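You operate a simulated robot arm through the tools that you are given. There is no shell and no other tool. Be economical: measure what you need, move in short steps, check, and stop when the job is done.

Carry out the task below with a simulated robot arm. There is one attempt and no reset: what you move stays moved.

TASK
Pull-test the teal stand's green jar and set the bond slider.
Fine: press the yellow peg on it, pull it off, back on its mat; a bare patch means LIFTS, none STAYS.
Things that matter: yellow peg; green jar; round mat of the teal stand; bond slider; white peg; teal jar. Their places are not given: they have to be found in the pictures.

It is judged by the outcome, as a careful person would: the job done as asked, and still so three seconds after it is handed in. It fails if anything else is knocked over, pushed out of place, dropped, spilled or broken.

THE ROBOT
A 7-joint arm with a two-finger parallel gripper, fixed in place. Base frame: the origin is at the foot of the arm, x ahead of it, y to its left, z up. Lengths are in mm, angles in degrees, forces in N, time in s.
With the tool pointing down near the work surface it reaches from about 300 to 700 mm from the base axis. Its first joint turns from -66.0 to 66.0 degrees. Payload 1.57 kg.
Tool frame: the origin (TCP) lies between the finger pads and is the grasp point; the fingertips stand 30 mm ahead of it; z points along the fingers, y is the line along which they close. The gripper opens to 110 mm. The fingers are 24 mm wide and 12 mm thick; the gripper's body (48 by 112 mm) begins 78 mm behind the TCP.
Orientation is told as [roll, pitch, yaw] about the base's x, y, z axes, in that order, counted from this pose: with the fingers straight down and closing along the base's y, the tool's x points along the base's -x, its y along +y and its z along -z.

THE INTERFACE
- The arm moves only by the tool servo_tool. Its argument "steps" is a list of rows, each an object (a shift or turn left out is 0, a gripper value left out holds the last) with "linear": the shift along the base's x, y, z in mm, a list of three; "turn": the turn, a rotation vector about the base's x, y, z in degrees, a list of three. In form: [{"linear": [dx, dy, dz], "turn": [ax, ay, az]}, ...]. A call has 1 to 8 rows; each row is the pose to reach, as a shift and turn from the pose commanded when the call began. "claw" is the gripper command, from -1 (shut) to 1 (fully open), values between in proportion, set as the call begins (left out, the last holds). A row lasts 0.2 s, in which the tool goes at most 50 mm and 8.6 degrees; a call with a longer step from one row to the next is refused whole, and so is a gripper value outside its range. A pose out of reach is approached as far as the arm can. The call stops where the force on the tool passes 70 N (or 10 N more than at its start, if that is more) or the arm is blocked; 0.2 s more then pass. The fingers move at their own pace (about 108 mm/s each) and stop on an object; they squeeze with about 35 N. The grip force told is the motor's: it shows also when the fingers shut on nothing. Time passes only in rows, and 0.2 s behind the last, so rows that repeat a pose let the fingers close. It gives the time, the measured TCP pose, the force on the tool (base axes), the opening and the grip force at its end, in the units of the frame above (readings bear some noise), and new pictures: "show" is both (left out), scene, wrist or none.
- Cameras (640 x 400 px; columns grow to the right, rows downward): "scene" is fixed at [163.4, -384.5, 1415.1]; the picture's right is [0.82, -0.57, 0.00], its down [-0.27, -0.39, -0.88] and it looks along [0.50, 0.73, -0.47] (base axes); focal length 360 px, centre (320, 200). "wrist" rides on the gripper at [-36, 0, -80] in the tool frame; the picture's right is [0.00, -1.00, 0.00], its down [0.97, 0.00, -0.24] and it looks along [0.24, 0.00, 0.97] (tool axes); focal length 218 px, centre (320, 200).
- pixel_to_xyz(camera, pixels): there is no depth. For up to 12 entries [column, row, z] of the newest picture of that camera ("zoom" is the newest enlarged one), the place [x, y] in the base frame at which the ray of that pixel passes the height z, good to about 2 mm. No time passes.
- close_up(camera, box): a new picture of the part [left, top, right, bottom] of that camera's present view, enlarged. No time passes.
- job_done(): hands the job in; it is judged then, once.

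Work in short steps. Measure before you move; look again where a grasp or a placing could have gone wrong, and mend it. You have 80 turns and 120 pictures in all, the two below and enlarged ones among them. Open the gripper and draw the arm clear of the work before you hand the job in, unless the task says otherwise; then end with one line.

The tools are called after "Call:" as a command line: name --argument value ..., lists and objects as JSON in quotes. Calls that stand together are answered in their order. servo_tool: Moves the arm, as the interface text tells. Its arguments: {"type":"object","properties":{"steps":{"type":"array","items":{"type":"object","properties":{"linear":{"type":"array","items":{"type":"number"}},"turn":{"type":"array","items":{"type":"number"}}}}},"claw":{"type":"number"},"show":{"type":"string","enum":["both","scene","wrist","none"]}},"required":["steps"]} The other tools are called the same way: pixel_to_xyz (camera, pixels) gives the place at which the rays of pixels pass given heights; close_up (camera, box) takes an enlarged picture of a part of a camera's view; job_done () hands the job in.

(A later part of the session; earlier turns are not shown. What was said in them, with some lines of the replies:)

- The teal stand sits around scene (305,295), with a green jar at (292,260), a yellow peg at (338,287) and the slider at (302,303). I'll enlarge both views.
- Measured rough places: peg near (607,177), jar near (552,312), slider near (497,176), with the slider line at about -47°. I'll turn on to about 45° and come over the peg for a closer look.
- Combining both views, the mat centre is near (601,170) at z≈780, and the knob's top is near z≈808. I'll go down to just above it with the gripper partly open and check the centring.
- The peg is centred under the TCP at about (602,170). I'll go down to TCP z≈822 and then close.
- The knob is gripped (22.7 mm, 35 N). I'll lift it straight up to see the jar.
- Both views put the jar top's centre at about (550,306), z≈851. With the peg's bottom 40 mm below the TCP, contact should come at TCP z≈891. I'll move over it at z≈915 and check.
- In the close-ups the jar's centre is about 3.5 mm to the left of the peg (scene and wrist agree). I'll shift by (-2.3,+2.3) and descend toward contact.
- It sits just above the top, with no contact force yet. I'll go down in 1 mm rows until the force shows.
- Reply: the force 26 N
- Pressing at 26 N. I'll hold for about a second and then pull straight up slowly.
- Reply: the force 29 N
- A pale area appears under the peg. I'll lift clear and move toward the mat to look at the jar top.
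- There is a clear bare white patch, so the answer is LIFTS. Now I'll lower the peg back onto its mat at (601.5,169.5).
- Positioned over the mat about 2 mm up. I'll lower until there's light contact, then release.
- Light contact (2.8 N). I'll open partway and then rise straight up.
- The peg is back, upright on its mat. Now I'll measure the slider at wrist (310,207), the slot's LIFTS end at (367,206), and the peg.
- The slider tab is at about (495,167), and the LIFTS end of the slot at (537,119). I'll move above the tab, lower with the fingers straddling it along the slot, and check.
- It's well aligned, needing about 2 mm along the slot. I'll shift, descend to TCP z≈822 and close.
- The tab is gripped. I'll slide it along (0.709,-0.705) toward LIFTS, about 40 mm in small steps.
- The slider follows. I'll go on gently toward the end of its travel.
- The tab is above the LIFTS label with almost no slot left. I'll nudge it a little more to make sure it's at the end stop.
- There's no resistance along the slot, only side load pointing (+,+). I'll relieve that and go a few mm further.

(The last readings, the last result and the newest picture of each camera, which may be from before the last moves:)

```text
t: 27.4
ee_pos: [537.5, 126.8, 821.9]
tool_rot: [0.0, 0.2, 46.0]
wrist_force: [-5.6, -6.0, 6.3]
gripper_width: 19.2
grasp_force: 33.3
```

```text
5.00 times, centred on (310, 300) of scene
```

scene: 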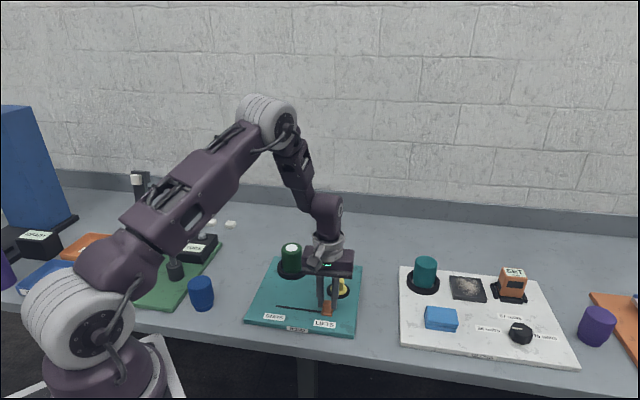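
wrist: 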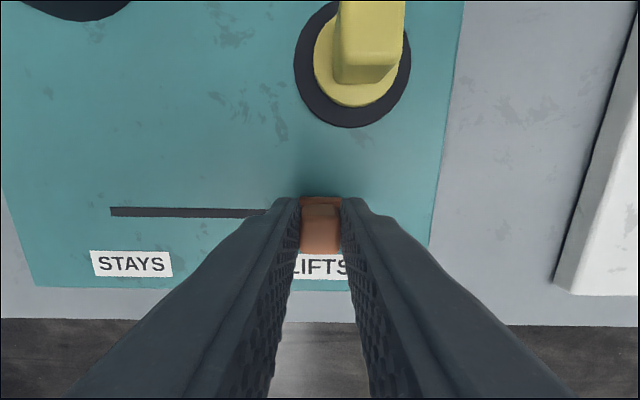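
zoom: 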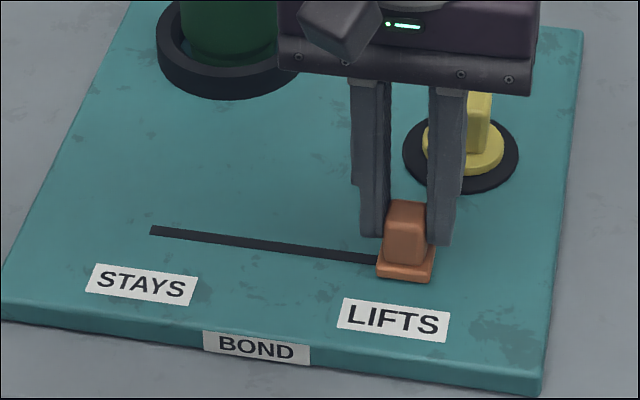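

The tab now covers the slot's very end, just past the LIFTS label centre. I'll ease back about 4 mm so it sits squarely at LIFTS, relieve the side load, and open.

Call:
servo_tool --steps '[{"linear": [-1.9, 1, 0]}, {"linear": [-3.4, 2.3, 0]}, {"linear": [-3.4, 2.3, 0]}]' --show "none"

Call:
servo_tool --steps '[{}, {}, {}]' --claw -0.1 --show "none"

Call:
servo_tool --steps '[{"linear": [0, 0, 30]}, {"linear": [0, 0, 70]}, {"linear": [0, 0, 110]}, {"linear": [-20, 0, 140]}, {"linear": [-50, 10, 170]}, {"linear": [-80, 20, 200]}, {"linear": [-80, 20, 200]}]'

Call:
close_up --camera "scene" --box '[250, 240, 370, 340]'

Call:
close_up --camera "wrist" --box '[200, 60, 440, 240]'

```text
t: 28.2
ee_pos: [534.6, 129.8, 822.8]
tool_rot: [0.0, 0.1, 46.0]
wrist_force: [-6.8, -7.8, -6.3]
gripper_width: 19.1
grasp_force: 33.2
```

```text
t: 29.0
ee_pos: [534.7, 130.8, 823.3]
tool_rot: [0.1, 0.0, 46.0]
wrist_force: [0.1, 0.4, 0.5]
gripper_width: 49.5
grasp_force: 0.1
```

```text
t: 30.6
ee_pos: [455.7, 150.6, 1021.0]
tool_rot: [-0.1, 0.0, 46.1]
wrist_force: [0.9, -0.6, -0.1]
gripper_width: 49.6
grasp_force: 0.1
```

scene: 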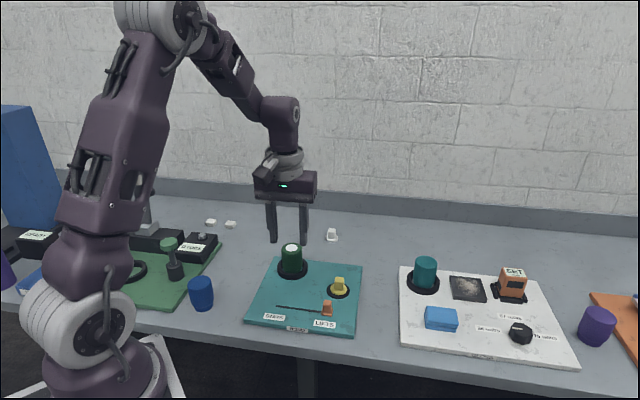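
wrist: 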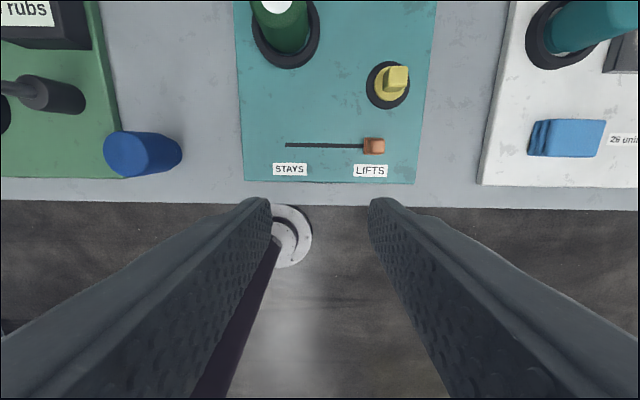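

```text
4.00 times, centred on (310, 290) of scene
```

zoom: 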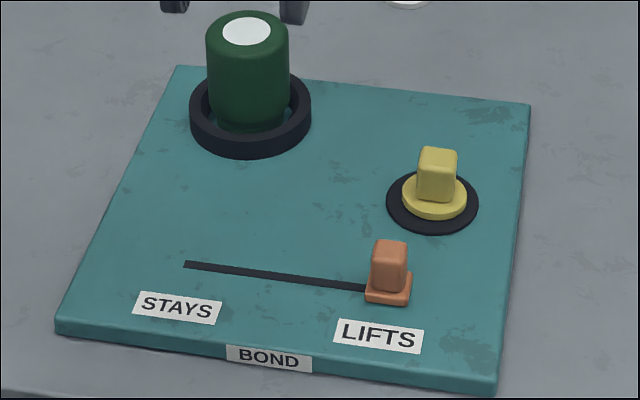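

```text
2.22 times, centred on (320, 150) of wrist
```

zoom: 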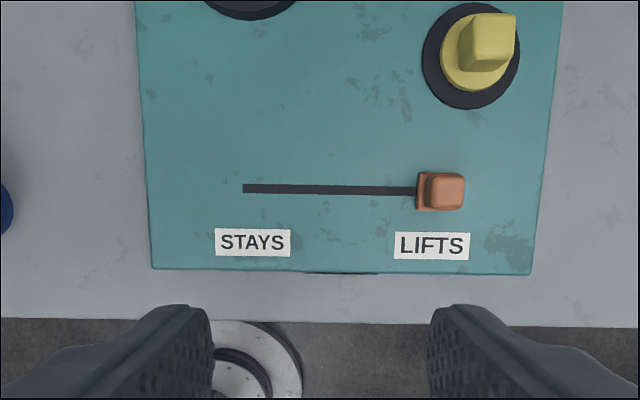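

The peg stands on its mat, the jar is upright in its ring with a bare patch, and the slider is at LIFTS. The gripper is open and clear, so I'm handing in.

Call:
job_done

```text
The job is handed in.
```

The pull test left a bare patch on the green jar, so the bond slider is set to LIFTS; the yellow peg is back on its mat and the job is handed in.
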